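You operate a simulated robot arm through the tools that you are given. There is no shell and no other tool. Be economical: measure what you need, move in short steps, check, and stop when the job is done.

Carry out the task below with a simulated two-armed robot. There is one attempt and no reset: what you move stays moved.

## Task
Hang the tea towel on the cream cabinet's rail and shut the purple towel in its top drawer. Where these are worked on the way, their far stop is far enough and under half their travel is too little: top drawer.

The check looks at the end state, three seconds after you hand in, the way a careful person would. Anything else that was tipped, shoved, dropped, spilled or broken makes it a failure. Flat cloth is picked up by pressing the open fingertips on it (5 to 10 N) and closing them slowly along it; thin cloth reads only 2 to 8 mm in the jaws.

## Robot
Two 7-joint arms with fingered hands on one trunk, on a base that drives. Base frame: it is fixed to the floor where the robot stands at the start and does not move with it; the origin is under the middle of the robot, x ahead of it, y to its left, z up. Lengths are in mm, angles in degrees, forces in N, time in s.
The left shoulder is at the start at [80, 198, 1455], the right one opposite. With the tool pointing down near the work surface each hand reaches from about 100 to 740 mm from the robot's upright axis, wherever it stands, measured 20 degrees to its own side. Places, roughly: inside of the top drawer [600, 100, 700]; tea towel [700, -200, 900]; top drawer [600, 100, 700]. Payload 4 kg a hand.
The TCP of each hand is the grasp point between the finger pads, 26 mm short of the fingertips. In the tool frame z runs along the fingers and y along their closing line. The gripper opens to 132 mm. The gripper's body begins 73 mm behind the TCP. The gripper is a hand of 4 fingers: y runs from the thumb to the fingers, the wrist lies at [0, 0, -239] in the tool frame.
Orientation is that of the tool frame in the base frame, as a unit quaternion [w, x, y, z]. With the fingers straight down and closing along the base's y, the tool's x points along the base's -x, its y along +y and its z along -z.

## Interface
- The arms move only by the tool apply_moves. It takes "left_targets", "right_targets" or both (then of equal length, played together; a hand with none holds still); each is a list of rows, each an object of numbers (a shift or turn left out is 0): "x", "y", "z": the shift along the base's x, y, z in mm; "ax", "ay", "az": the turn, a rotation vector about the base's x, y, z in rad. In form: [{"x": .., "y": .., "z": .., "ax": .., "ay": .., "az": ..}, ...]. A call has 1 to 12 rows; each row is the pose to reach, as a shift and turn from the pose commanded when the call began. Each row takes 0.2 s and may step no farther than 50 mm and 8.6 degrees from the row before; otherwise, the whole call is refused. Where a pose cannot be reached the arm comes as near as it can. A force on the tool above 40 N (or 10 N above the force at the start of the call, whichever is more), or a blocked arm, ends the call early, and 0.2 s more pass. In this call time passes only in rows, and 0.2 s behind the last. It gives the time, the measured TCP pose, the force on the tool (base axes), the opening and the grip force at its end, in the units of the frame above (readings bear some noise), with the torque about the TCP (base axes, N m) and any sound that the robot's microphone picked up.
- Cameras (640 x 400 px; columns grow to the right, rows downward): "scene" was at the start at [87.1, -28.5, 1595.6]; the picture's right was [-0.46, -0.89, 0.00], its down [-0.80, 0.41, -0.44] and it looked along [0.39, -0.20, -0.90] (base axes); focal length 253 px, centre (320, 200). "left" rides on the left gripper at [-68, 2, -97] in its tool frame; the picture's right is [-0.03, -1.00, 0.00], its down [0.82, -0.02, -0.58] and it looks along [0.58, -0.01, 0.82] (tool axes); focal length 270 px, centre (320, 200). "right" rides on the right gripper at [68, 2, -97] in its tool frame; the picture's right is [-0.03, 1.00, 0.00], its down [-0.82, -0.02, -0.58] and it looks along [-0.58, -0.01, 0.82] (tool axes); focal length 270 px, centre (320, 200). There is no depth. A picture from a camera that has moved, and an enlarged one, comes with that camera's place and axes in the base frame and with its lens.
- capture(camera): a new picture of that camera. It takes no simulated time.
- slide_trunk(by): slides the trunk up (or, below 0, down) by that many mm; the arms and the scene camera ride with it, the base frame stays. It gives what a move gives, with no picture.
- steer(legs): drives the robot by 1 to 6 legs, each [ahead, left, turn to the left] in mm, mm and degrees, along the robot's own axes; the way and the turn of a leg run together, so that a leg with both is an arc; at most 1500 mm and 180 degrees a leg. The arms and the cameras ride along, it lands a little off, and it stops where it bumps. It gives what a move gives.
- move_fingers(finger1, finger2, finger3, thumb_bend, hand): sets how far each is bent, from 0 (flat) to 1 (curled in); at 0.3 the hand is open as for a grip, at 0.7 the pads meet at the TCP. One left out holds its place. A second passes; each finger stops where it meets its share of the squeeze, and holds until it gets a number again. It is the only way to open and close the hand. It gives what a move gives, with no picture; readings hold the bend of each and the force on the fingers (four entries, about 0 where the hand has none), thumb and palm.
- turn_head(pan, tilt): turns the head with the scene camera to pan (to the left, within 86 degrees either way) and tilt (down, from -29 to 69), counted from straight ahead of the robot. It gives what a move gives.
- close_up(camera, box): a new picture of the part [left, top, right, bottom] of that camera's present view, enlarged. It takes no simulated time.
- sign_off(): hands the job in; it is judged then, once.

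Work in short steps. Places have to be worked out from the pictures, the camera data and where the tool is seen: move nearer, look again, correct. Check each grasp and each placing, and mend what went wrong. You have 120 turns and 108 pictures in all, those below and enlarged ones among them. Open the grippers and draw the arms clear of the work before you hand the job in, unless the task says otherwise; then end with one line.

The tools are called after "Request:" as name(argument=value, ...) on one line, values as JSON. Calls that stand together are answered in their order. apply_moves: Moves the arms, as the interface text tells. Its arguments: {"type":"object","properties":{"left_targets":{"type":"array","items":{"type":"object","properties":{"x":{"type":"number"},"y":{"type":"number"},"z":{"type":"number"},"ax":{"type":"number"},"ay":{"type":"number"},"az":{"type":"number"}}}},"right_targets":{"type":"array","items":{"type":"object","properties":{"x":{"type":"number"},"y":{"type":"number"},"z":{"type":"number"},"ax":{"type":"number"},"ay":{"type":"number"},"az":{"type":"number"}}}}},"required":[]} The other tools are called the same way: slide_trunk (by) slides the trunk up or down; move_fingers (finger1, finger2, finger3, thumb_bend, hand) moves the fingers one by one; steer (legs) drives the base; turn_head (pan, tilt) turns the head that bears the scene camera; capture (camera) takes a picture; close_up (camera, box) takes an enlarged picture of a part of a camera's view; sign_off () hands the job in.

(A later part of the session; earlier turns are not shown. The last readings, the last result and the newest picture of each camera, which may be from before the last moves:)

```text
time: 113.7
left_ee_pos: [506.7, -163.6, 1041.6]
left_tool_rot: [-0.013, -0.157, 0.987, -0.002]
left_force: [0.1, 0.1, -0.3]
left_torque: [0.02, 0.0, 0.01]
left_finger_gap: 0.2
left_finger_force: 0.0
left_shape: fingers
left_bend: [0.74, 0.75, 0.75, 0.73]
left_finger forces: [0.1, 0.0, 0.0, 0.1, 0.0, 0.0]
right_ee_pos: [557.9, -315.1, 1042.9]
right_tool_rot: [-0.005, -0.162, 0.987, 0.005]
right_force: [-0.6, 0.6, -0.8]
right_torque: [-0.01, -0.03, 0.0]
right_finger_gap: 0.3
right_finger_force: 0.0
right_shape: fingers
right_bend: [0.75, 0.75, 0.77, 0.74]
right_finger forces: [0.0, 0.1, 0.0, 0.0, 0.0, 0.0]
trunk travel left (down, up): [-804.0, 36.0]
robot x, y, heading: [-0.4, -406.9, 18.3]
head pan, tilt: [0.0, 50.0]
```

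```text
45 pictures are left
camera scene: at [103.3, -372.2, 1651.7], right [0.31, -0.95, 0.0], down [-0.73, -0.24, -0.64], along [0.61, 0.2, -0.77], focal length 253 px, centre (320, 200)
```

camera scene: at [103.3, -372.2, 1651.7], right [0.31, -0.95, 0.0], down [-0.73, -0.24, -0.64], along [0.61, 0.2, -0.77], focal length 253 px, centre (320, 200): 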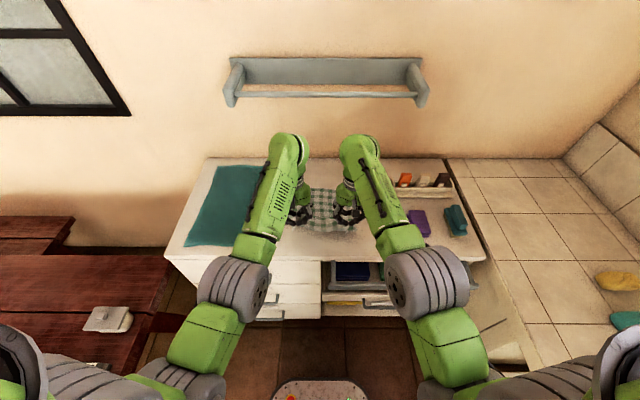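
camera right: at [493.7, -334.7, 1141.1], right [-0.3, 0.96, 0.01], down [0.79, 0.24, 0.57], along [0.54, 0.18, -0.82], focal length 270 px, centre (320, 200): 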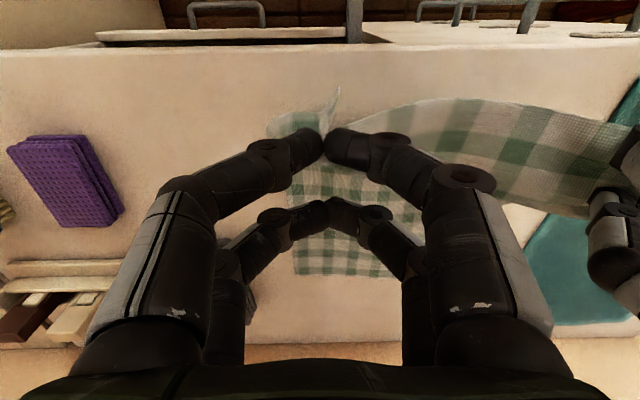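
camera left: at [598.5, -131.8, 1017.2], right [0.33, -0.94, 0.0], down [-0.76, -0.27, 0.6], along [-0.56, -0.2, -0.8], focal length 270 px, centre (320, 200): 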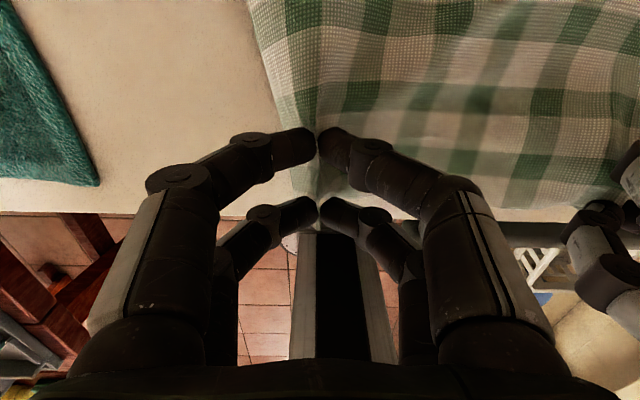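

Both hands hold the towel. I continue lifting until it hangs free of the counter.

Request:
apply_moves(left_targets=[{"z": 20, "x": -4, "y": -1}, {"z": 40, "x": -8, "y": -2}, {"z": 60, "x": -12, "y": -4}, {"z": 80, "x": -16, "y": -5}, {"z": 100, "x": -20, "y": -6}, {"z": 120, "x": -24, "y": -8}, {"z": 140, "x": -28, "y": -9}, {"z": 160, "x": -32, "y": -10}, {"z": 180, "x": -36, "y": -11}, {"z": 200, "x": -40, "y": -13}, {"z": 215, "x": -44, "y": -14}], right_targets=[{"z": 20, "x": -4, "y": -1}, {"z": 40, "x": -8, "y": -2}, {"z": 60, "x": -12, "y": -4}, {"z": 80, "x": -16, "y": -5}, {"z": 100, "x": -20, "y": -6}, {"z": 120, "x": -24, "y": -8}, {"z": 140, "x": -28, "y": -9}, {"z": 160, "x": -32, "y": -10}, {"z": 180, "x": -36, "y": -11}, {"z": 200, "x": -40, "y": -13}, {"z": 215, "x": -44, "y": -14}])

Request:
slide_trunk(by=30)

Request:
capture(camera="right")

Request:
capture(camera="scene")

```text
time: 116.1
left_ee_pos: [489.4, -170.0, 1202.3]
left_tool_rot: [-0.013, -0.158, 0.987, -0.002]
left_force: [-0.5, -0.6, 0.6]
left_torque: [0.01, 0.03, -0.04]
left_finger_gap: 0.5
left_finger_force: 0.0
left_shape: fingers
left_bend: [0.74, 0.75, 0.75, 0.73]
left_finger forces: [0.0, 0.0, 0.0, 0.1, 0.1, 0.0]
left hand out of reach, approached as far as the arm can: row 7, 8, 9, 10, 11
right_ee_pos: [544.4, -311.3, 1212.3]
right_tool_rot: [-0.005, -0.162, 0.987, 0.006]
right_force: [-0.5, -0.9, 0.5]
right_torque: [-0.01, 0.0, 0.0]
right_finger_gap: 0.4
right_finger_force: 0.0
right_shape: fingers
right_bend: [0.75, 0.75, 0.77, 0.74]
right_finger forces: [0.1, 0.0, 0.1, 0.0, 0.1, 0.0]
right hand out of reach, approached as far as the arm can: row 7, 8, 9, 10, 11
trunk travel left (down, up): [-804.0, 36.0]
robot x, y, heading: [-3.4, -407.1, 18.3]
head pan, tilt: [0.0, 50.0]
```

```text
time: 116.9
left_ee_pos: [490.1, -170.7, 1233.6]
left_tool_rot: [-0.012, -0.158, 0.987, -0.003]
left_force: [0.6, -0.3, -0.2]
left_torque: [-0.02, 0.0, 0.0]
left_finger_gap: 0.1
left_finger_force: 0.1
left_shape: fingers
left_bend: [0.74, 0.75, 0.75, 0.73]
left_finger forces: [0.0, 0.0, 0.1, 0.0, 0.0, 0.1]
right_ee_pos: [543.1, -311.9, 1242.1]
right_tool_rot: [-0.006, -0.162, 0.987, 0.005]
right_force: [-1.1, -0.2, -0.3]
right_torque: [-0.03, 0.0, 0.01]
right_finger_gap: 0.1
right_finger_force: 0.1
right_shape: fingers
right_bend: [0.75, 0.75, 0.77, 0.74]
right_finger forces: [0.0, 0.0, 0.0, 0.0, 0.0, 0.1]
trunk travel left (down, up): [-834.0, 6.0]
robot x, y, heading: [-2.1, -404.8, 18.5]
head pan, tilt: [0.0, 50.0]
```

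```text
44 pictures are left
camera right: at [480.3, -332.1, 1340.8], right [-0.3, 0.96, 0.01], down [0.79, 0.24, 0.57], along [0.54, 0.18, -0.82], focal length 270 px, centre (320, 200)
```

right: 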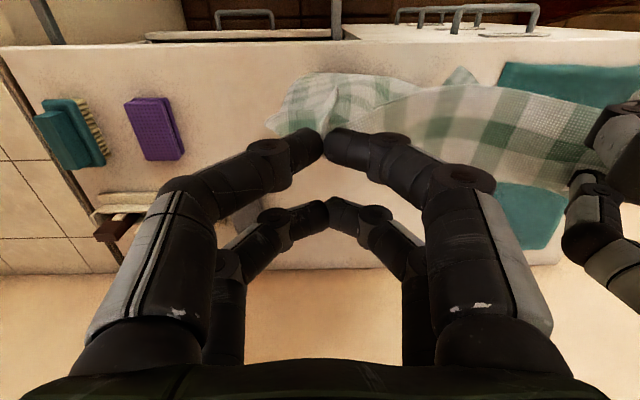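

```text
43 pictures are left
camera scene: at [104.0, -371.9, 1681.7], right [0.31, -0.95, 0.0], down [-0.73, -0.24, -0.64], along [0.61, 0.2, -0.77], focal length 253 px, centre (320, 200)
```

scene: 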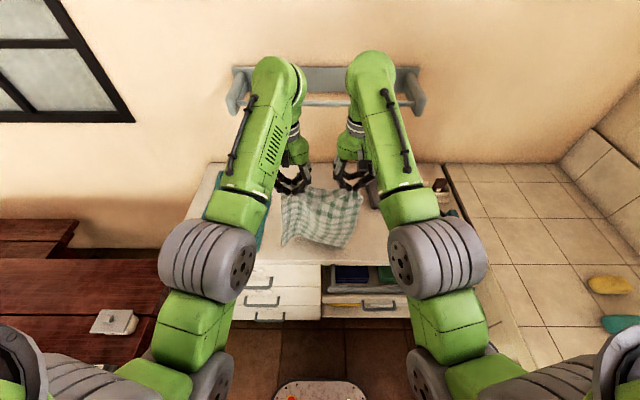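

The towel hangs from both hands, its tail just touching the counter. I back away 230 mm and then shift right, to line up with the rail.

Request:
steer(legs=[[-230, 0, 0], [0, -190, 0]])

Request:
turn_head(pan=0, tilt=58)

Request:
capture(camera="scene")

Request:
capture(camera="right")

```text
time: 119.8
left_ee_pos: [328.1, -416.8, 1233.6]
left_tool_rot: [-0.012, -0.16, 0.987, -0.004]
left_force: [-0.2, -0.3, 0.3]
left_torque: [-0.06, 0.0, 0.0]
left_finger_gap: 0.2
left_finger_force: 0.0
left_shape: fingers
left_bend: [0.74, 0.75, 0.75, 0.73]
left_finger forces: [0.0, 0.0, 0.1, 0.0, 0.1, 0.1]
right_ee_pos: [380.9, -558.0, 1243.4]
right_tool_rot: [-0.003, -0.164, 0.987, 0.004]
right_force: [-0.8, 0.4, -0.3]
right_torque: [-0.04, -0.01, 0.02]
right_finger_gap: 0.0
right_finger_force: 0.0
right_shape: fingers
right_bend: [0.75, 0.75, 0.77, 0.73]
right_finger forces: [0.0, 0.0, 0.0, 0.0, 0.1, 0.0]
trunk travel left (down, up): [-834.0, 6.0]
robot x, y, heading: [-156.9, -658.4, 18.6]
head pan, tilt: [0.0, 50.0]
```

```text
time: 120.4
left_ee_pos: [329.4, -418.5, 1234.0]
left_tool_rot: [-0.012, -0.159, 0.987, -0.003]
left_force: [-0.3, 0.9, -0.7]
left_torque: [-0.01, -0.01, 0.02]
left_finger_gap: 0.2
left_finger_force: 0.0
left_shape: fingers
left_bend: [0.74, 0.75, 0.75, 0.73]
left_finger forces: [0.1, 0.1, 0.1, 0.0, 0.1, 0.0]
right_ee_pos: [383.7, -560.2, 1243.3]
right_tool_rot: [-0.004, -0.164, 0.986, 0.004]
right_force: [-1.1, 0.6, -0.5]
right_torque: [-0.01, -0.04, 0.0]
right_finger_gap: 0.1
right_finger_force: 0.1
right_shape: fingers
right_bend: [0.75, 0.75, 0.77, 0.73]
right_finger forces: [0.0, 0.0, 0.1, 0.0, 0.1, 0.1]
trunk travel left (down, up): [-834.0, 6.0]
robot x, y, heading: [-161.1, -658.4, 18.4]
head pan, tilt: [0.0, 58.0]
```

```text
42 pictures are left
camera scene: at [-64.5, -624.4, 1671.6], right [0.32, -0.95, 0.0], down [-0.8, -0.27, -0.53], along [0.5, 0.17, -0.85], focal length 253 px, centre (320, 200)
```

scene: 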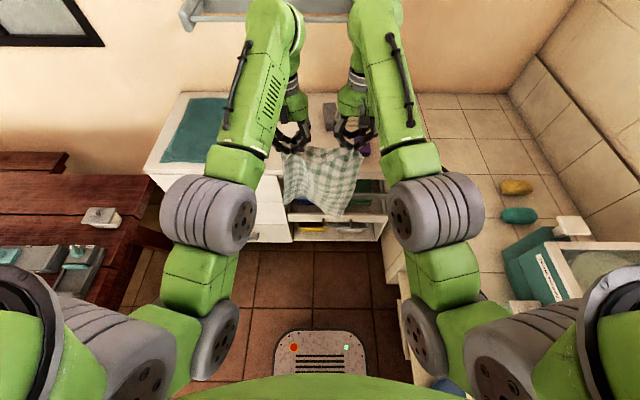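

```text
41 pictures are left
camera right: at [319.4, -580.8, 1341.1], right [-0.3, 0.95, 0.01], down [0.78, 0.24, 0.57], along [0.54, 0.18, -0.82], focal length 270 px, centre (320, 200)
```

right: 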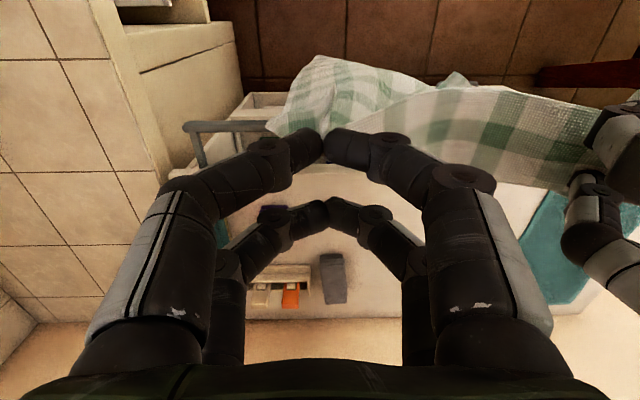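

The towel hangs free, centred on v≈-576, within the rail's span. The rail is at u≈318 and the counter edge at u≈388. I drive forward so the cloth hangs over the gap between them.

Request:
steer(legs=[[168, 0, -0.3]])

Request:
capture(camera="left")

Request:
capture(camera="right")

Request:
capture(camera="scene")

```text
time: 121.9
left_ee_pos: [488.9, -371.4, 1236.5]
left_tool_rot: [-0.01, -0.156, 0.988, -0.003]
left_force: [0.3, -1.3, 0.2]
left_torque: [0.01, -0.05, 0.0]
left_finger_gap: 0.1
left_finger_force: 0.1
left_shape: fingers
left_bend: [0.74, 0.75, 0.75, 0.73]
left_finger forces: [0.0, 0.1, 0.0, 0.0, 0.0, 0.0]
right_ee_pos: [542.1, -512.2, 1244.4]
right_tool_rot: [-0.004, -0.163, 0.987, 0.006]
right_force: [-0.4, 0.6, -0.2]
right_torque: [-0.01, -0.05, 0.01]
right_finger_gap: 0.1
right_finger_force: 0.2
right_shape: fingers
right_bend: [0.75, 0.75, 0.77, 0.73]
right_finger forces: [0.0, 0.0, 0.1, 0.0, 0.0, 0.0]
trunk travel left (down, up): [-834.0, 6.0]
robot x, y, heading: [1.1, -606.2, 18.0]
head pan, tilt: [0.0, 58.0]
```

```text
40 pictures are left
camera left: at [555.3, -348.4, 1330.7], right [0.33, -0.94, 0.0], down [-0.76, -0.27, 0.59], along [-0.56, -0.2, -0.8], focal length 270 px, centre (320, 200)
```

left: 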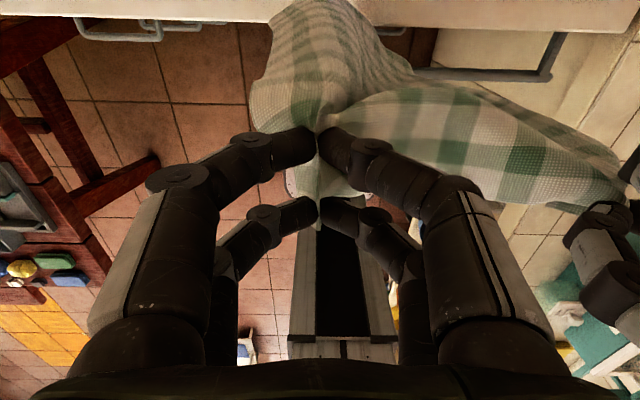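

```text
39 pictures are left
camera right: at [477.5, -533.2, 1342.6], right [-0.29, 0.96, 0.01], down [0.78, 0.23, 0.57], along [0.55, 0.18, -0.82], focal length 270 px, centre (320, 200)
```

right: 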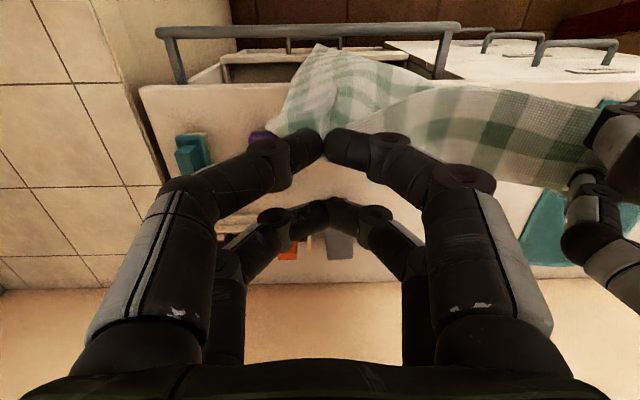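

```text
38 pictures are left
camera scene: at [92.5, -575.2, 1671.9], right [0.31, -0.95, 0.0], down [-0.8, -0.26, -0.53], along [0.51, 0.17, -0.85], focal length 253 px, centre (320, 200)
```

scene: 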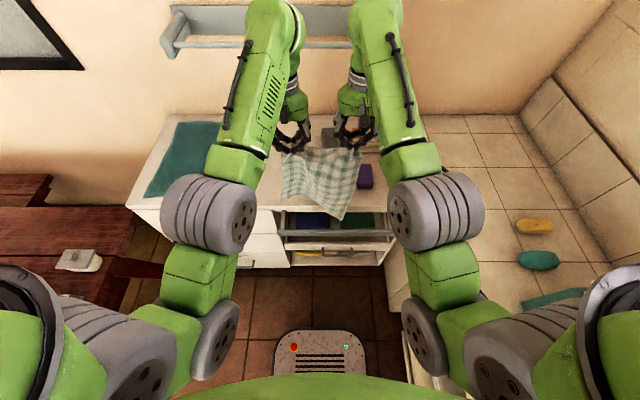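

Rail spans v -413 to -927 at u 317. The cloth sags between the hands, so I spread them 22 mm each to flatten it and shift right 50 mm for better centring.

Request:
apply_moves(left_targets=[{"x": -4, "y": 10}, {"x": -7, "y": 21}], right_targets=[{"x": 2, "y": -12}, {"x": 3, "y": -23}])

Request:
steer(legs=[[0, -50, 0]])

Request:
capture(camera="left")

Request:
capture(camera="right")

```text
time: 122.5
left_ee_pos: [488.9, -348.4, 1233.4]
left_tool_rot: [-0.012, -0.156, 0.988, -0.003]
left_force: [0.1, -0.9, -1.0]
left_torque: [-0.01, -0.03, 0.05]
left_finger_gap: 0.4
left_finger_force: 0.0
left_shape: fingers
left_bend: [0.74, 0.75, 0.75, 0.73]
left_finger forces: [0.0, 0.1, 0.0, 0.0, 0.0, 0.0]
left hand out of reach, approached as far as the arm can: row 2
right_ee_pos: [554.4, -530.7, 1241.9]
right_tool_rot: [-0.004, -0.162, 0.987, 0.005]
right_force: [0.2, 0.3, -0.4]
right_torque: [-0.01, 0.01, 0.02]
right_finger_gap: 0.0
right_finger_force: 0.0
right_shape: fingers
right_bend: [0.75, 0.75, 0.77, 0.75]
right_finger forces: [0.0, 0.0, 0.0, 0.1, 0.1, 0.0]
right hand out of reach, approached as far as the arm can: row 1, 2
trunk travel left (down, up): [-834.0, 6.0]
robot x, y, heading: [-1.1, -607.7, 18.2]
head pan, tilt: [0.0, 58.0]
```

```text
time: 123.4
left_ee_pos: [501.4, -384.8, 1231.3]
left_tool_rot: [-0.011, -0.156, 0.988, -0.007]
left_force: [-0.4, 0.5, 0.7]
left_torque: [-0.1, -0.01, 0.01]
left_finger_gap: 0.1
left_finger_force: 0.0
left_shape: fingers
left_bend: [0.74, 0.75, 0.75, 0.73]
left_finger forces: [0.0, 0.0, 0.0, 0.0, 0.0, 0.0]
right_ee_pos: [567.0, -565.6, 1240.9]
right_tool_rot: [-0.005, -0.162, 0.987, 0.0]
right_force: [-0.3, 0.9, -0.1]
right_torque: [-0.08, 0.0, -0.05]
right_finger_gap: 0.0
right_finger_force: 0.0
right_shape: fingers
right_bend: [0.75, 0.75, 0.77, 0.75]
right_finger forces: [0.1, 0.0, 0.1, 0.0, 0.1, 0.0]
trunk travel left (down, up): [-834.0, 6.0]
robot x, y, heading: [19.2, -652.9, 18.5]
head pan, tilt: [0.0, 58.0]
```

```text
37 pictures are left
camera left: at [569.0, -360.5, 1326.3], right [0.33, -0.94, 0.01], down [-0.76, -0.26, 0.6], along [-0.56, -0.21, -0.8], focal length 270 px, centre (320, 200)
```

left: 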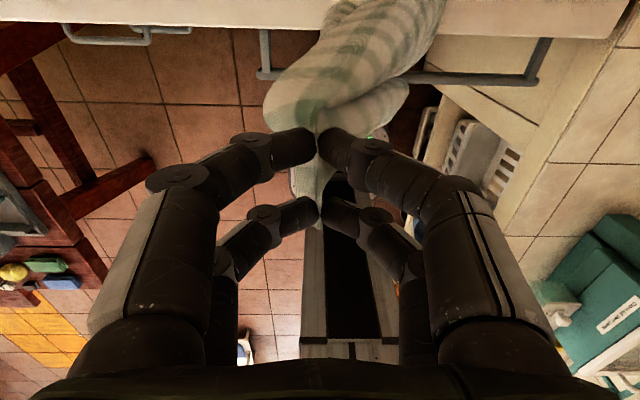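

```text
36 pictures are left
camera right: at [503.1, -585.2, 1339.3], right [-0.3, 0.96, 0.0], down [0.78, 0.24, 0.57], along [0.54, 0.17, -0.82], focal length 270 px, centre (320, 200)
```

right: 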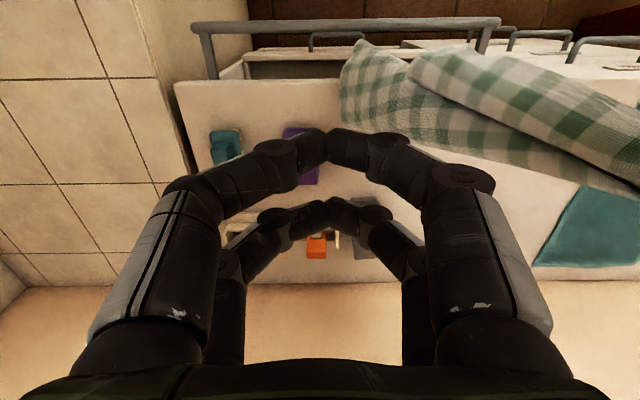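

The right hand lost its pinch; the towel now hangs from the left hand alone. I will drape it one-handed: I pitch the left fingers up to horizontal, which lifts the towel higher, and move the right hand clear.

Request:
apply_moves(left_targets=[{"ax": 0.0434, "ay": -0.1327, "z": 2}, {"ax": 0.0868, "ay": -0.2654, "z": 9}, {"ax": 0.1302, "ay": -0.3981, "z": 20}, {"ax": 0.1736, "ay": -0.5308, "z": 36}, {"ax": 0.217, "ay": -0.6635, "z": 56}, {"ax": 0.2604, "ay": -0.7962, "z": 79}, {"ax": 0.3038, "ay": -0.9289, "z": 105}, {"ax": 0.3472, "ay": -1.0616, "z": 134}, {"ax": 0.3906, "ay": -1.1943, "z": 165}], right_targets=[{"x": -14, "y": -12}, {"x": -28, "y": -23}, {"x": -41, "y": -35}, {"x": -55, "y": -46}, {"x": -69, "y": -58}, {"x": -83, "y": -69}, {"x": -96, "y": -81}, {"x": -110, "y": -92}, {"x": -124, "y": -104}])

Request:
capture(camera="scene")

Request:
capture(camera="right")

```text
time: 125.4
left_ee_pos: [505.9, -397.4, 1399.6]
left_tool_rot: [0.571, -0.127, 0.806, 0.091]
left_force: [-0.5, 0.5, 0.1]
left_torque: [0.02, 0.02, -0.01]
left_finger_gap: 0.4
left_finger_force: 0.0
left_shape: fingers
left_bend: [0.75, 0.75, 0.75, 0.73]
left_finger forces: [0.0, 0.0, 0.1, 0.0, 0.0, 0.0]
right_ee_pos: [503.3, -643.7, 1123.5]
right_tool_rot: [-0.003, -0.162, 0.987, 0.006]
right_force: [-0.1, 0.0, -0.1]
right_torque: [-0.02, -0.02, -0.05]
right_finger_gap: 0.2
right_finger_force: 0.1
right_shape: fingers
right_bend: [0.75, 0.75, 0.77, 0.75]
right_finger forces: [0.0, 0.0, 0.1, 0.0, 0.0, 0.1]
right hand out of reach, approached as far as the arm can: row 1, 2, 3, 4, 5, 6, 7, 8, 9
trunk travel left (down, up): [-834.0, 6.0]
robot x, y, heading: [17.4, -651.1, 18.3]
head pan, tilt: [0.0, 58.0]
```

```text
35 pictures are left
camera scene: at [111.8, -621.4, 1671.7], right [0.31, -0.95, 0.0], down [-0.81, -0.27, -0.53], along [0.5, 0.17, -0.85], focal length 253 px, centre (320, 200)
```

scene: 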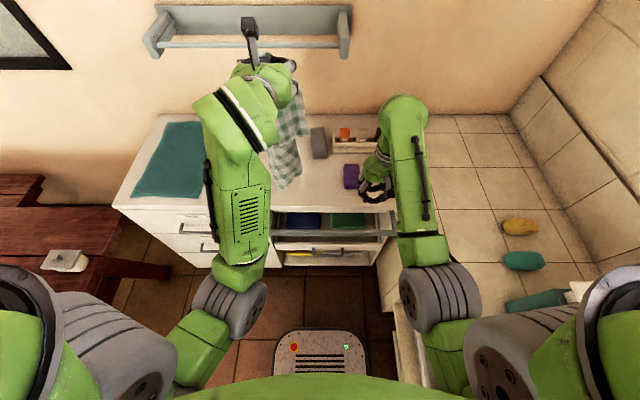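

```text
34 pictures are left
camera right: at [439.4, -665.2, 1222.3], right [-0.3, 0.96, 0.01], down [0.78, 0.23, 0.58], along [0.55, 0.18, -0.82], focal length 270 px, centre (320, 200)
```

right: 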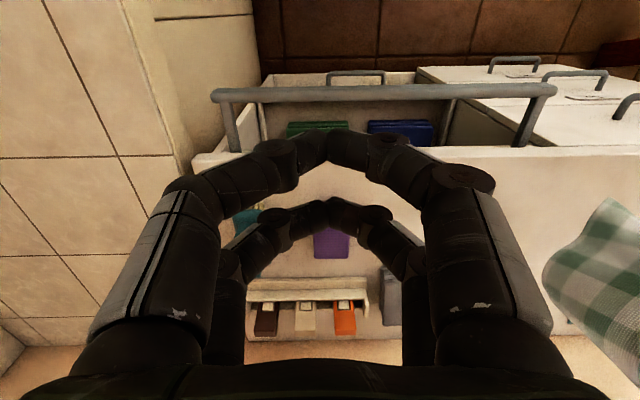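

The towel now hangs well above the counter. I shift the left hand 40 mm right, draw the right hand back as an observer, and view.

Request:
apply_moves(left_targets=[{"x": 4, "y": -13}, {"x": 8, "y": -26}, {"x": 12, "y": -38}, {"x": 12, "y": -38}], right_targets=[{"x": -36, "y": -12}, {"x": -72, "y": -24}, {"x": -108, "y": -36}, {"x": -143, "y": -47}])

Request:
capture(camera="right")

Request:
capture(camera="left")

```text
time: 126.4
left_ee_pos: [516.7, -434.1, 1397.7]
left_tool_rot: [0.571, -0.128, 0.806, 0.091]
left_force: [0.1, -0.2, 0.2]
left_torque: [0.01, -0.01, -0.02]
left_finger_gap: 0.4
left_finger_force: 0.1
left_shape: fingers
left_bend: [0.75, 0.75, 0.75, 0.73]
left_finger forces: [0.1, 0.0, 0.0, 0.0, 0.0, 0.0]
right_ee_pos: [364.0, -694.3, 1099.6]
right_tool_rot: [-0.003, -0.162, 0.987, 0.006]
right_force: [-0.1, 0.6, -0.7]
right_torque: [-0.02, 0.0, 0.01]
right_finger_gap: 0.2
right_finger_force: 0.0
right_shape: fingers
right_bend: [0.75, 0.75, 0.77, 0.75]
right_finger forces: [0.0, 0.0, 0.0, 0.0, 0.1, 0.0]
right hand out of reach, approached as far as the arm can: row 1, 2, 3, 4
trunk travel left (down, up): [-834.0, 6.0]
robot x, y, heading: [17.1, -654.5, 18.3]
head pan, tilt: [0.0, 58.0]
```

```text
33 pictures are left
camera right: at [301.1, -714.3, 1198.3], right [-0.3, 0.96, 0.01], down [0.78, 0.23, 0.57], along [0.55, 0.18, -0.82], focal length 270 px, centre (320, 200)
```

right: 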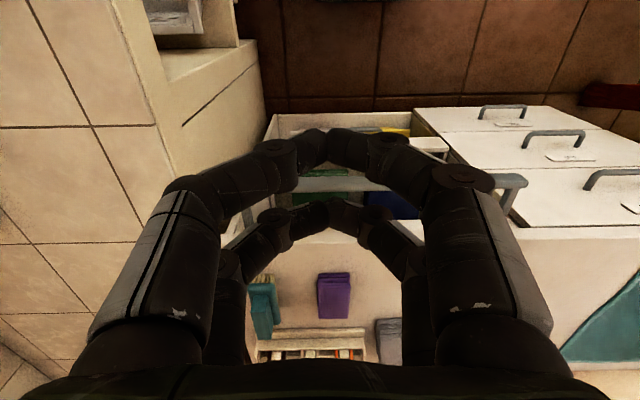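

```text
32 pictures are left
camera left: at [450.7, -455.1, 1494.1], right [0.32, -0.95, 0.02], down [-0.77, -0.27, -0.58], along [0.55, 0.17, -0.82], focal length 270 px, centre (320, 200)
```

left: 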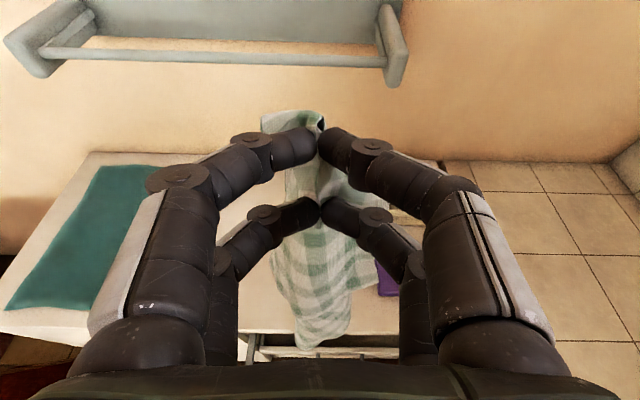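

The left camera now sees the towel, counter edge and bar below. I zoom in there.

Request:
close_up(camera="left", box=[220, 220, 440, 380])

```text
2.50 times, centred on (330, 300) of left
camera zoom: at [450.7, -455.1, 1494.1], right [0.32, -0.95, 0.02], down [-0.77, -0.27, -0.58], along [0.55, 0.17, -0.82], focal length 676 px, centre (295, -50)
```

zoom: 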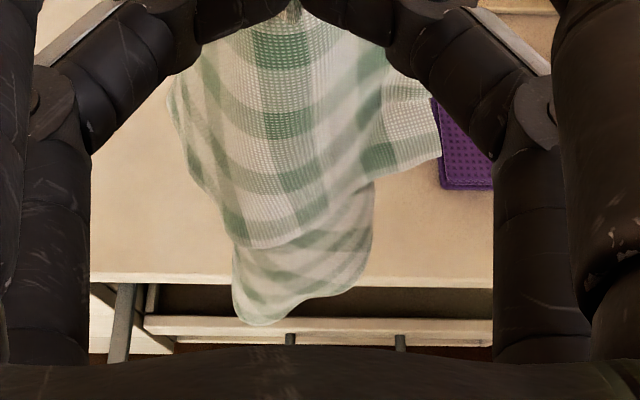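

The tail hangs about over the gap. I lower the trunk in stages to feed it down behind the rail.

Request:
slide_trunk(by=-170)

Request:
close_up(camera="left", box=[220, 220, 440, 380])

Request:
capture(camera="scene")

```text
time: 128.3
left_ee_pos: [517.1, -433.5, 1226.3]
left_tool_rot: [0.57, -0.129, 0.807, 0.091]
left_force: [-0.1, 0.1, -0.2]
left_torque: [-0.01, 0.01, -0.02]
left_finger_gap: 0.4
left_finger_force: 0.0
left_shape: fingers
left_bend: [0.75, 0.75, 0.75, 0.73]
left_finger forces: [0.1, 0.0, 0.1, 0.0, 0.0, 0.1]
right_ee_pos: [367.3, -693.3, 930.6]
right_tool_rot: [-0.004, -0.162, 0.987, 0.006]
right_force: [-0.9, 0.6, -0.2]
right_torque: [0.02, 0.0, 0.01]
right_finger_gap: 0.0
right_finger_force: 0.1
right_shape: fingers
right_bend: [0.75, 0.75, 0.77, 0.75]
right_finger forces: [0.0, 0.0, 0.0, 0.1, 0.1, 0.0]
trunk travel left (down, up): [-664.0, 176.0]
robot x, y, heading: [17.6, -652.2, 18.2]
head pan, tilt: [0.0, 58.0]
```

```text
2.50 times, centred on (330, 300) of left
camera zoom: at [452.1, -454.7, 1323.8], right [0.32, -0.95, 0.02], down [-0.77, -0.27, -0.58], along [0.55, 0.17, -0.82], focal length 676 px, centre (295, -50)
```

zoom: 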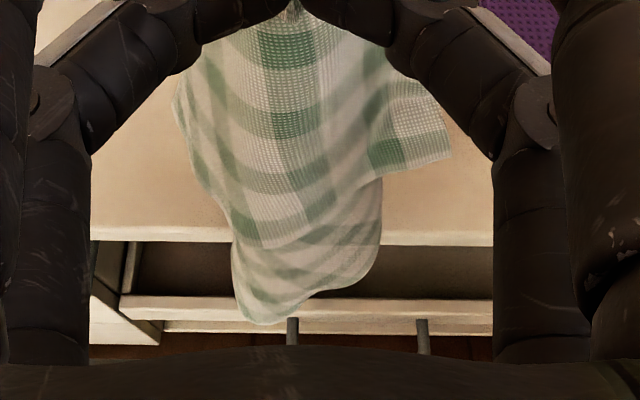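

```text
29 pictures are left
camera scene: at [112.9, -620.9, 1501.6], right [0.31, -0.95, 0.0], down [-0.81, -0.27, -0.53], along [0.5, 0.17, -0.85], focal length 253 px, centre (320, 200)
```

scene: 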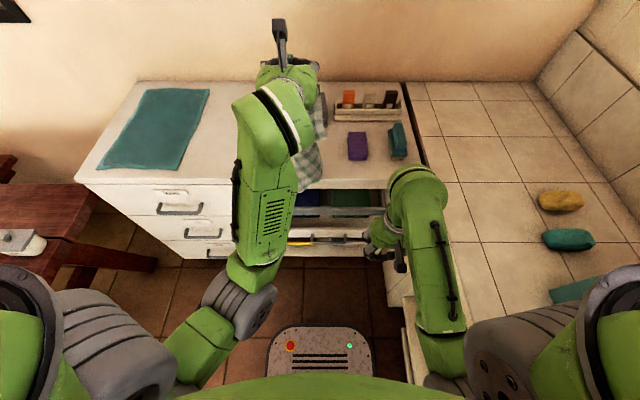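

It is tracking into the gap between counter edge and rail. I lower another 110 mm and check.

Request:
slide_trunk(by=-110)

Request:
close_up(camera="left", box=[220, 220, 440, 380])

Request:
capture(camera="right")

```text
time: 129.8
left_ee_pos: [517.3, -434.3, 1117.4]
left_tool_rot: [0.569, -0.128, 0.807, 0.091]
left_force: [-0.3, -0.6, 0.1]
left_torque: [-0.02, -0.01, 0.02]
left_finger_gap: 0.4
left_finger_force: 0.0
left_shape: fingers
left_bend: [0.75, 0.75, 0.75, 0.73]
left_finger forces: [0.0, 0.0, 0.0, 0.0, 0.0, 0.0]
right_ee_pos: [366.2, -693.4, 820.1]
right_tool_rot: [-0.004, -0.16, 0.987, 0.006]
right_force: [-0.3, 0.8, 0.8]
right_torque: [-0.03, -0.01, 0.0]
right_finger_gap: 0.0
right_finger_force: 0.1
right_shape: fingers
right_bend: [0.75, 0.75, 0.77, 0.75]
right_finger forces: [0.0, 0.0, 0.0, 0.0, 0.0, 0.1]
trunk travel left (down, up): [-554.0, 286.0]
robot x, y, heading: [18.4, -652.4, 18.1]
head pan, tilt: [0.0, 58.0]
```

```text
2.50 times, centred on (330, 300) of left
camera zoom: at [452.1, -454.7, 1213.8], right [0.32, -0.95, 0.02], down [-0.77, -0.27, -0.58], along [0.55, 0.17, -0.82], focal length 676 px, centre (295, -50)
```

zoom: 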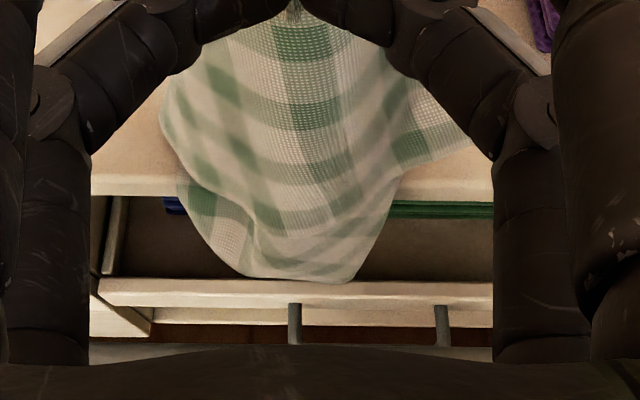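

```text
27 pictures are left
camera right: at [302.7, -714.0, 917.9], right [-0.3, 0.96, 0.01], down [0.79, 0.24, 0.57], along [0.54, 0.18, -0.82], focal length 270 px, centre (320, 200)
```

right: 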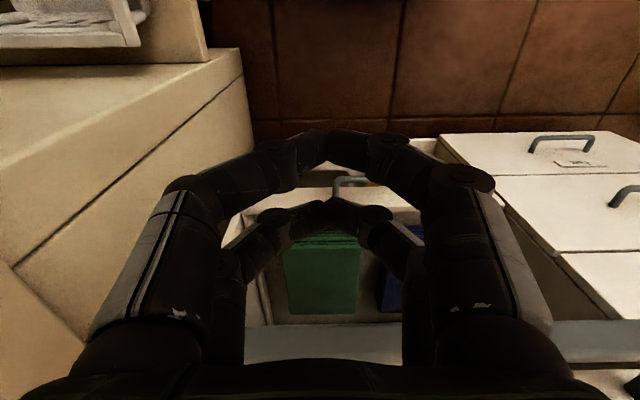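

The tail has passed behind the rail into the gap. I lower 125 mm more.

Request:
slide_trunk(by=-125)

Request:
capture(camera="left")

Request:
capture(camera="scene")

```text
time: 131.3
left_ee_pos: [517.5, -432.5, 992.0]
left_tool_rot: [0.57, -0.129, 0.806, 0.091]
left_force: [0.0, 0.3, -0.8]
left_torque: [-0.03, -0.01, 0.0]
left_finger_gap: 0.4
left_finger_force: 0.0
left_shape: fingers
left_bend: [0.75, 0.75, 0.75, 0.73]
left_finger forces: [0.1, 0.0, 0.0, 0.0, 0.0, 0.0]
right_ee_pos: [365.6, -693.7, 694.2]
right_tool_rot: [-0.003, -0.161, 0.987, 0.006]
right_force: [-0.2, 0.5, 0.1]
right_torque: [-0.02, 0.0, 0.01]
right_finger_gap: 0.2
right_finger_force: 0.0
right_shape: fingers
right_bend: [0.75, 0.75, 0.77, 0.75]
right_finger forces: [0.0, 0.0, 0.0, 0.0, 0.0, 0.0]
trunk travel left (down, up): [-429.0, 411.0]
robot x, y, heading: [17.2, -650.9, 18.2]
head pan, tilt: [0.0, 58.0]
```

```text
26 pictures are left
camera left: at [452.1, -454.7, 1088.8], right [0.32, -0.95, 0.02], down [-0.77, -0.27, -0.58], along [0.55, 0.17, -0.82], focal length 270 px, centre (320, 200)
```

left: 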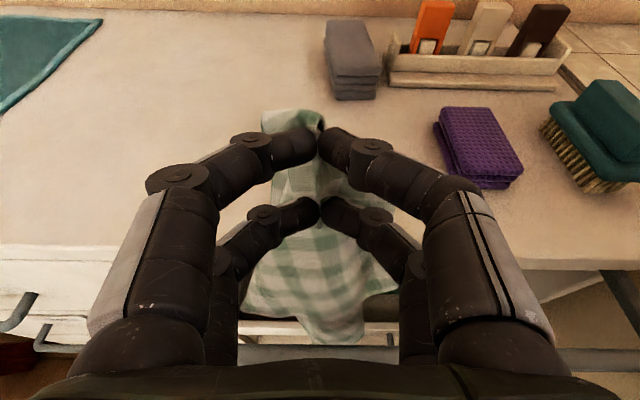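

```text
25 pictures are left
camera scene: at [113.0, -620.9, 1266.6], right [0.31, -0.95, 0.0], down [-0.81, -0.27, -0.53], along [0.5, 0.17, -0.85], focal length 253 px, centre (320, 200)
```

scene: 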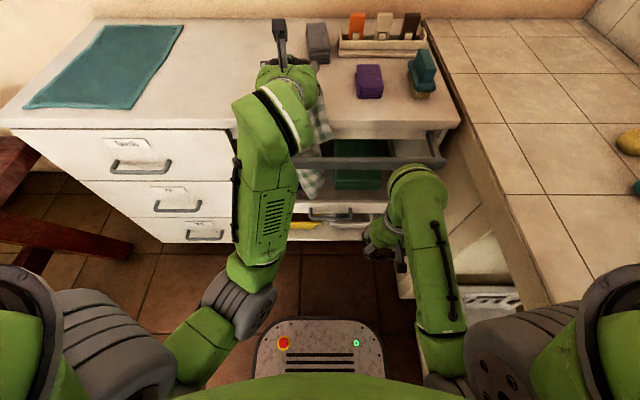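

Request:
close_up(camera="scene", box=[260, 80, 460, 230])

```text
2.67 times, centred on (360, 155) of scene
camera zoom: at [113.0, -620.9, 1266.6], right [0.31, -0.95, 0.0], down [-0.81, -0.27, -0.53], along [0.5, 0.17, -0.85], focal length 674 px, centre (213, 320)
```

zoom: 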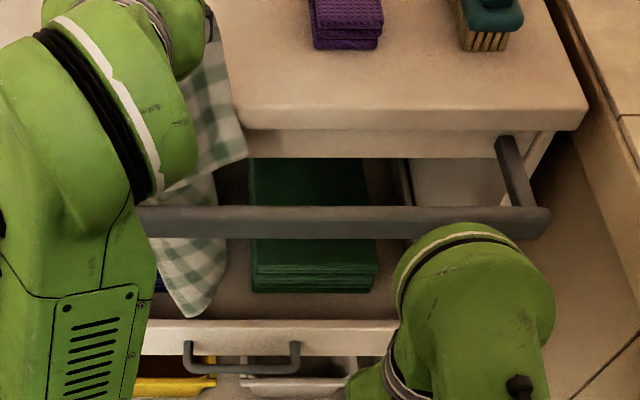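

The towel hangs nicely behind the rail. Now I bring the left hand over the rail toward me and down in front of it.

Request:
apply_moves(left_targets=[{"x": -24, "y": -8, "z": -5}, {"x": -48, "y": -16, "z": -15}, {"x": -71, "y": -23, "z": -30}, {"x": -95, "y": -31, "z": -55}, {"x": -109, "y": -36, "z": -90}, {"x": -114, "y": -37, "z": -130}, {"x": -112, "y": -37, "z": -170}, {"x": -108, "y": -35, "z": -205}])

Request:
capture(camera="left")

Request:
close_up(camera="scene", box=[220, 60, 460, 240])

```text
time: 133.1
left_ee_pos: [408.7, -468.7, 784.9]
left_tool_rot: [0.571, -0.127, 0.806, 0.09]
left_force: [1.4, -0.3, -0.2]
left_torque: [0.02, -0.04, -0.01]
left_finger_gap: 0.3
left_finger_force: 0.1
left_shape: fingers
left_bend: [0.75, 0.75, 0.75, 0.73]
left_finger forces: [0.0, 0.1, 0.0, 0.0, 0.1, 0.1]
right_ee_pos: [367.2, -692.9, 694.6]
right_tool_rot: [-0.004, -0.162, 0.987, 0.006]
right_force: [-0.5, -0.2, -1.6]
right_torque: [0.01, 0.0, -0.01]
right_finger_gap: 0.0
right_finger_force: 0.0
right_shape: fingers
right_bend: [0.75, 0.75, 0.77, 0.75]
right_finger forces: [0.0, 0.0, 0.1, 0.1, 0.0, 0.0]
trunk travel left (down, up): [-429.0, 411.0]
robot x, y, heading: [15.9, -651.4, 18.2]
head pan, tilt: [0.0, 58.0]
```

```text
23 pictures are left
camera left: at [343.2, -489.2, 881.4], right [0.32, -0.95, 0.02], down [-0.77, -0.27, -0.58], along [0.55, 0.17, -0.82], focal length 270 px, centre (320, 200)
```

left: 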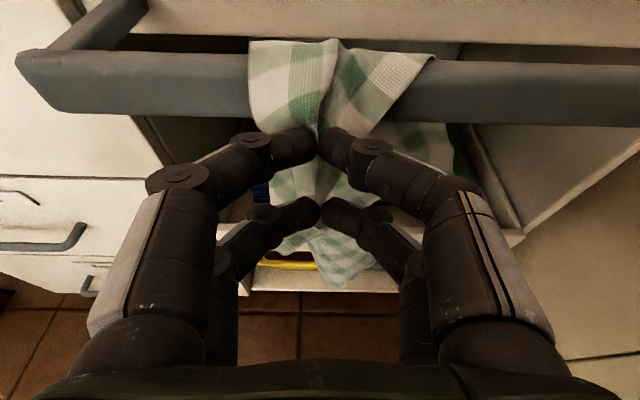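

```text
2.22 times, centred on (340, 150) of scene
camera zoom: at [113.1, -620.7, 1266.6], right [0.31, -0.95, 0.0], down [-0.81, -0.27, -0.53], along [0.5, 0.17, -0.85], focal length 561 px, centre (276, 311)
```

zoom: 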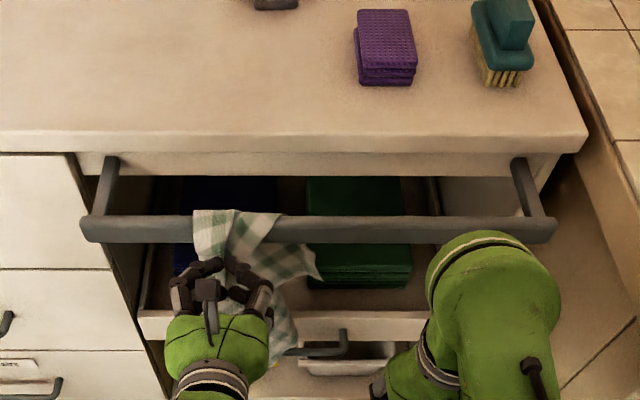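

The towel is draped over the rail. I pull the front end further down to balance both sides.

Request:
apply_moves(left_targets=[{"z": -20}, {"z": -40, "x": 3, "y": 1}, {"z": -60, "x": 6, "y": 2}, {"z": -80, "x": 9, "y": 3}, {"z": -100, "x": 11, "y": 4}, {"z": -118, "x": 13, "y": 4}])

Request:
capture(camera="left")

Request:
close_up(camera="scene", box=[220, 60, 460, 240])

```text
time: 134.5
left_ee_pos: [421.7, -465.2, 669.9]
left_tool_rot: [0.57, -0.128, 0.806, 0.091]
left_force: [-0.5, 0.3, 0.1]
left_torque: [0.0, -0.02, 0.01]
left_finger_gap: 0.4
left_finger_force: 0.0
left_shape: fingers
left_bend: [0.75, 0.75, 0.75, 0.73]
left_finger forces: [0.1, 0.0, 0.0, 0.0, 0.0, 0.0]
right_ee_pos: [366.8, -694.1, 693.8]
right_tool_rot: [-0.003, -0.162, 0.987, 0.005]
right_force: [0.1, 0.9, 0.5]
right_torque: [0.02, -0.02, 0.01]
right_finger_gap: 0.1
right_finger_force: 0.0
right_shape: fingers
right_bend: [0.75, 0.75, 0.77, 0.75]
right_finger forces: [0.0, 0.0, 0.1, 0.0, 0.1, 0.0]
trunk travel left (down, up): [-429.0, 411.0]
robot x, y, heading: [15.9, -650.6, 18.2]
head pan, tilt: [0.0, 58.0]
```

```text
21 pictures are left
camera left: at [357.4, -486.9, 765.6], right [0.32, -0.95, 0.02], down [-0.77, -0.27, -0.58], along [0.55, 0.17, -0.82], focal length 270 px, centre (320, 200)
```

left: 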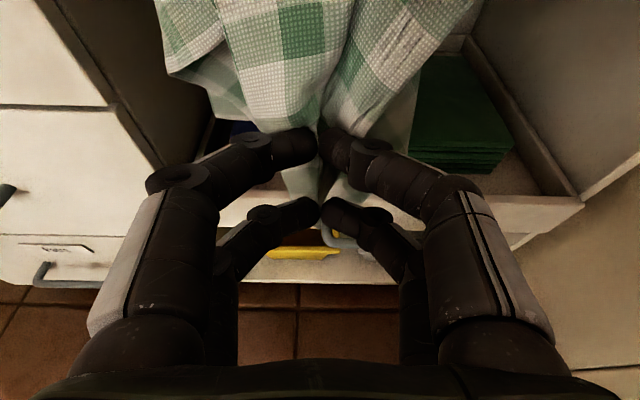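

```text
2.22 times, centred on (340, 150) of scene
camera zoom: at [113.2, -620.9, 1266.5], right [0.31, -0.95, 0.0], down [-0.81, -0.27, -0.53], along [0.5, 0.17, -0.85], focal length 561 px, centre (276, 311)
```

zoom: 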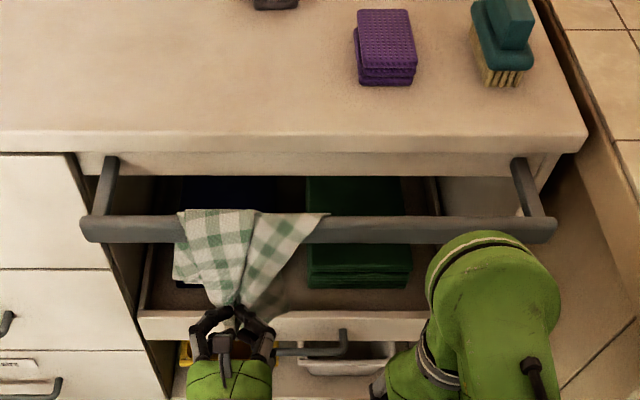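

Both sides hang well. I pull 25 mm more, release, and withdraw the hand straight back.

Request:
apply_moves(left_targets=[{"z": -13}, {"z": -25}])

Request:
move_fingers(hand="left", finger1=0.55, finger2=0.55, finger3=0.55, thumb_bend=0.55)

Request:
close_up(camera="scene", box=[220, 60, 460, 240])

```text
time: 135.1
left_ee_pos: [424.1, -465.7, 645.1]
left_tool_rot: [0.57, -0.128, 0.807, 0.09]
left_force: [-0.6, -0.2, -0.5]
left_torque: [0.0, -0.01, -0.01]
left_finger_gap: 0.3
left_finger_force: 0.1
left_shape: fingers
left_bend: [0.75, 0.75, 0.75, 0.73]
left_finger forces: [0.0, 0.0, 0.0, 0.0, 0.0, 0.0]
right_ee_pos: [367.4, -693.9, 694.9]
right_tool_rot: [-0.004, -0.161, 0.987, 0.006]
right_force: [0.3, 0.5, -0.1]
right_torque: [-0.03, 0.0, 0.0]
right_finger_gap: 0.1
right_finger_force: 0.1
right_shape: fingers
right_bend: [0.75, 0.75, 0.77, 0.75]
right_finger forces: [0.1, 0.1, 0.0, 0.0, 0.0, 0.0]
trunk travel left (down, up): [-429.0, 411.0]
robot x, y, heading: [14.1, -650.3, 18.2]
head pan, tilt: [0.0, 58.0]
```

```text
time: 136.1
left_ee_pos: [423.2, -465.6, 645.3]
left_tool_rot: [0.57, -0.128, 0.807, 0.091]
left_force: [-0.2, 0.1, -0.3]
left_torque: [0.01, 0.0, 0.0]
left_finger_gap: 48.4
left_finger_force: 0.1
left_shape: fingers
left_bend: [0.55, 0.55, 0.55, 0.55]
left_finger forces: [0.1, 0.0, 0.0, 0.0, 0.0, 0.1]
right_ee_pos: [366.6, -693.8, 694.9]
right_tool_rot: [-0.004, -0.161, 0.987, 0.005]
right_force: [0.2, -0.7, 0.3]
right_torque: [0.0, 0.0, 0.02]
right_finger_gap: 0.0
right_finger_force: 0.0
right_shape: fingers
right_bend: [0.75, 0.75, 0.77, 0.75]
right_finger forces: [0.0, 0.0, 0.1, 0.0, 0.0, 0.0]
trunk travel left (down, up): [-429.0, 411.0]
robot x, y, heading: [15.9, -647.8, 18.4]
head pan, tilt: [0.0, 58.0]
```

```text
2.22 times, centred on (340, 150) of scene
camera zoom: at [113.0, -620.9, 1266.5], right [0.31, -0.95, 0.0], down [-0.81, -0.27, -0.53], along [0.5, 0.17, -0.85], focal length 561 px, centre (276, 311)
```

zoom: 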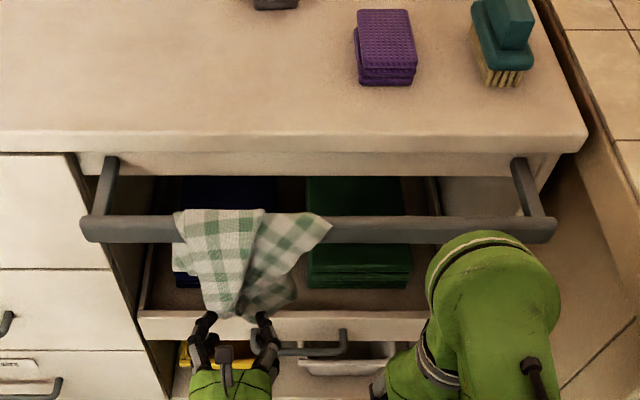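

The towel stays on the rail. I drive straight back to clear both arms, then inspect.

Request:
steer(legs=[[-300, 0, 0]])

Request:
move_fingers(hand="left", finger1=0.3, finger2=0.3, finger3=0.3, thumb_bend=0.3)

Request:
move_fingers(hand="right", finger1=0.3, finger2=0.3, finger3=0.3, thumb_bend=0.3)

Request:
turn_head(pan=0, tilt=35)

Request:
capture(camera="scene")

Request:
capture(camera="left")

```text
time: 138.1
left_ee_pos: [138.2, -559.6, 645.0]
left_tool_rot: [0.571, -0.128, 0.806, 0.091]
left_force: [-0.9, -0.9, 0.6]
left_torque: [-0.01, -0.01, 0.0]
left_finger_gap: 48.4
left_finger_force: 0.1
left_shape: fingers
left_bend: [0.55, 0.55, 0.55, 0.55]
left_finger forces: [0.0, 0.0, 0.0, 0.0, 0.0, 0.0]
right_ee_pos: [82.1, -786.5, 693.9]
right_tool_rot: [-0.003, -0.162, 0.987, 0.006]
right_force: [-0.3, 0.1, 0.1]
right_torque: [-0.03, -0.03, 0.02]
right_finger_gap: 0.0
right_finger_force: 0.1
right_shape: fingers
right_bend: [0.75, 0.75, 0.77, 0.75]
right_finger forces: [0.0, 0.1, 0.0, 0.0, 0.0, 0.0]
trunk travel left (down, up): [-429.0, 411.0]
robot x, y, heading: [-266.9, -748.7, 18.2]
head pan, tilt: [0.0, 58.0]
```

```text
time: 139.1
left_ee_pos: [138.2, -559.2, 646.0]
left_tool_rot: [0.57, -0.128, 0.806, 0.091]
left_force: [0.7, 0.4, 0.8]
left_torque: [-0.03, 0.01, 0.0]
left_finger_gap: 132.6
left_finger_force: 0.1
left_shape: fingers
left_bend: [0.3, 0.3, 0.3, 0.3]
left_finger forces: [0.0, 0.1, 0.0, 0.0, 0.0, 0.1]
right_ee_pos: [81.5, -786.3, 694.2]
right_tool_rot: [-0.003, -0.162, 0.987, 0.006]
right_force: [-1.2, 0.3, 0.3]
right_torque: [0.01, 0.03, 0.02]
right_finger_gap: 0.1
right_finger_force: 0.0
right_shape: fingers
right_bend: [0.75, 0.75, 0.77, 0.75]
right_finger forces: [0.0, 0.0, 0.0, 0.1, 0.0, 0.0]
trunk travel left (down, up): [-429.0, 411.0]
robot x, y, heading: [-267.2, -744.0, 18.3]
head pan, tilt: [0.0, 58.0]
```

```text
time: 140.1
left_ee_pos: [140.2, -558.6, 645.7]
left_tool_rot: [0.57, -0.128, 0.806, 0.091]
left_force: [0.4, 0.1, 0.1]
left_torque: [-0.01, 0.01, 0.03]
left_finger_gap: 132.3
left_finger_force: 0.1
left_shape: fingers
left_bend: [0.3, 0.3, 0.3, 0.3]
left_finger forces: [0.0, 0.0, 0.0, 0.0, 0.0, 0.0]
right_ee_pos: [82.6, -786.1, 694.6]
right_tool_rot: [-0.003, -0.162, 0.987, 0.006]
right_force: [-0.2, -0.3, 0.2]
right_torque: [-0.03, -0.01, 0.0]
right_finger_gap: 132.5
right_finger_force: 0.1
right_shape: fingers
right_bend: [0.3, 0.3, 0.3, 0.3]
right_finger forces: [0.0, 0.1, 0.0, 0.1, 0.0, 0.0]
trunk travel left (down, up): [-429.0, 411.0]
robot x, y, heading: [-270.1, -743.7, 18.3]
head pan, tilt: [0.0, 58.0]
```

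```text
time: 141.0
left_ee_pos: [138.7, -558.5, 646.2]
left_tool_rot: [0.57, -0.128, 0.807, 0.09]
left_force: [0.9, -0.4, -0.3]
left_torque: [0.03, 0.0, -0.02]
left_finger_gap: 132.4
left_finger_force: 0.1
left_shape: fingers
left_bend: [0.3, 0.3, 0.3, 0.3]
left_finger forces: [0.0, 0.0, 0.0, 0.1, 0.1, 0.0]
right_ee_pos: [83.3, -786.1, 694.0]
right_tool_rot: [-0.004, -0.162, 0.987, 0.005]
right_force: [-0.2, 0.2, -0.6]
right_torque: [0.0, 0.02, 0.0]
right_finger_gap: 132.4
right_finger_force: 0.0
right_shape: fingers
right_bend: [0.3, 0.3, 0.3, 0.3]
right_finger forces: [0.0, 0.0, 0.0, 0.0, 0.0, 0.0]
trunk travel left (down, up): [-429.0, 411.0]
robot x, y, heading: [-263.0, -745.7, 18.1]
head pan, tilt: [0.0, 35.0]
```

```text
18 pictures are left
camera scene: at [-152.6, -708.3, 1298.4], right [0.31, -0.95, 0.0], down [-0.55, -0.18, -0.82], along [0.78, 0.26, -0.57], focal length 253 px, centre (320, 200)
```

scene: 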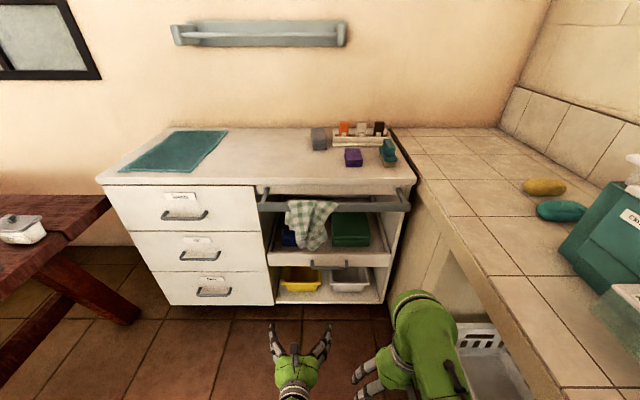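

```text
17 pictures are left
camera left: at [73.9, -579.7, 741.8], right [0.32, -0.95, 0.02], down [-0.77, -0.27, -0.58], along [0.55, 0.17, -0.82], focal length 270 px, centre (320, 200)
```

left: 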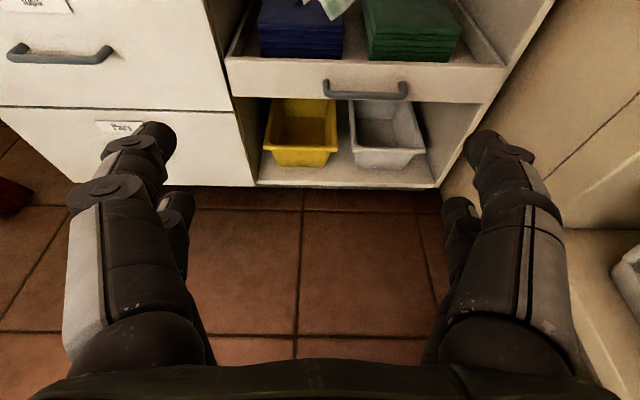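

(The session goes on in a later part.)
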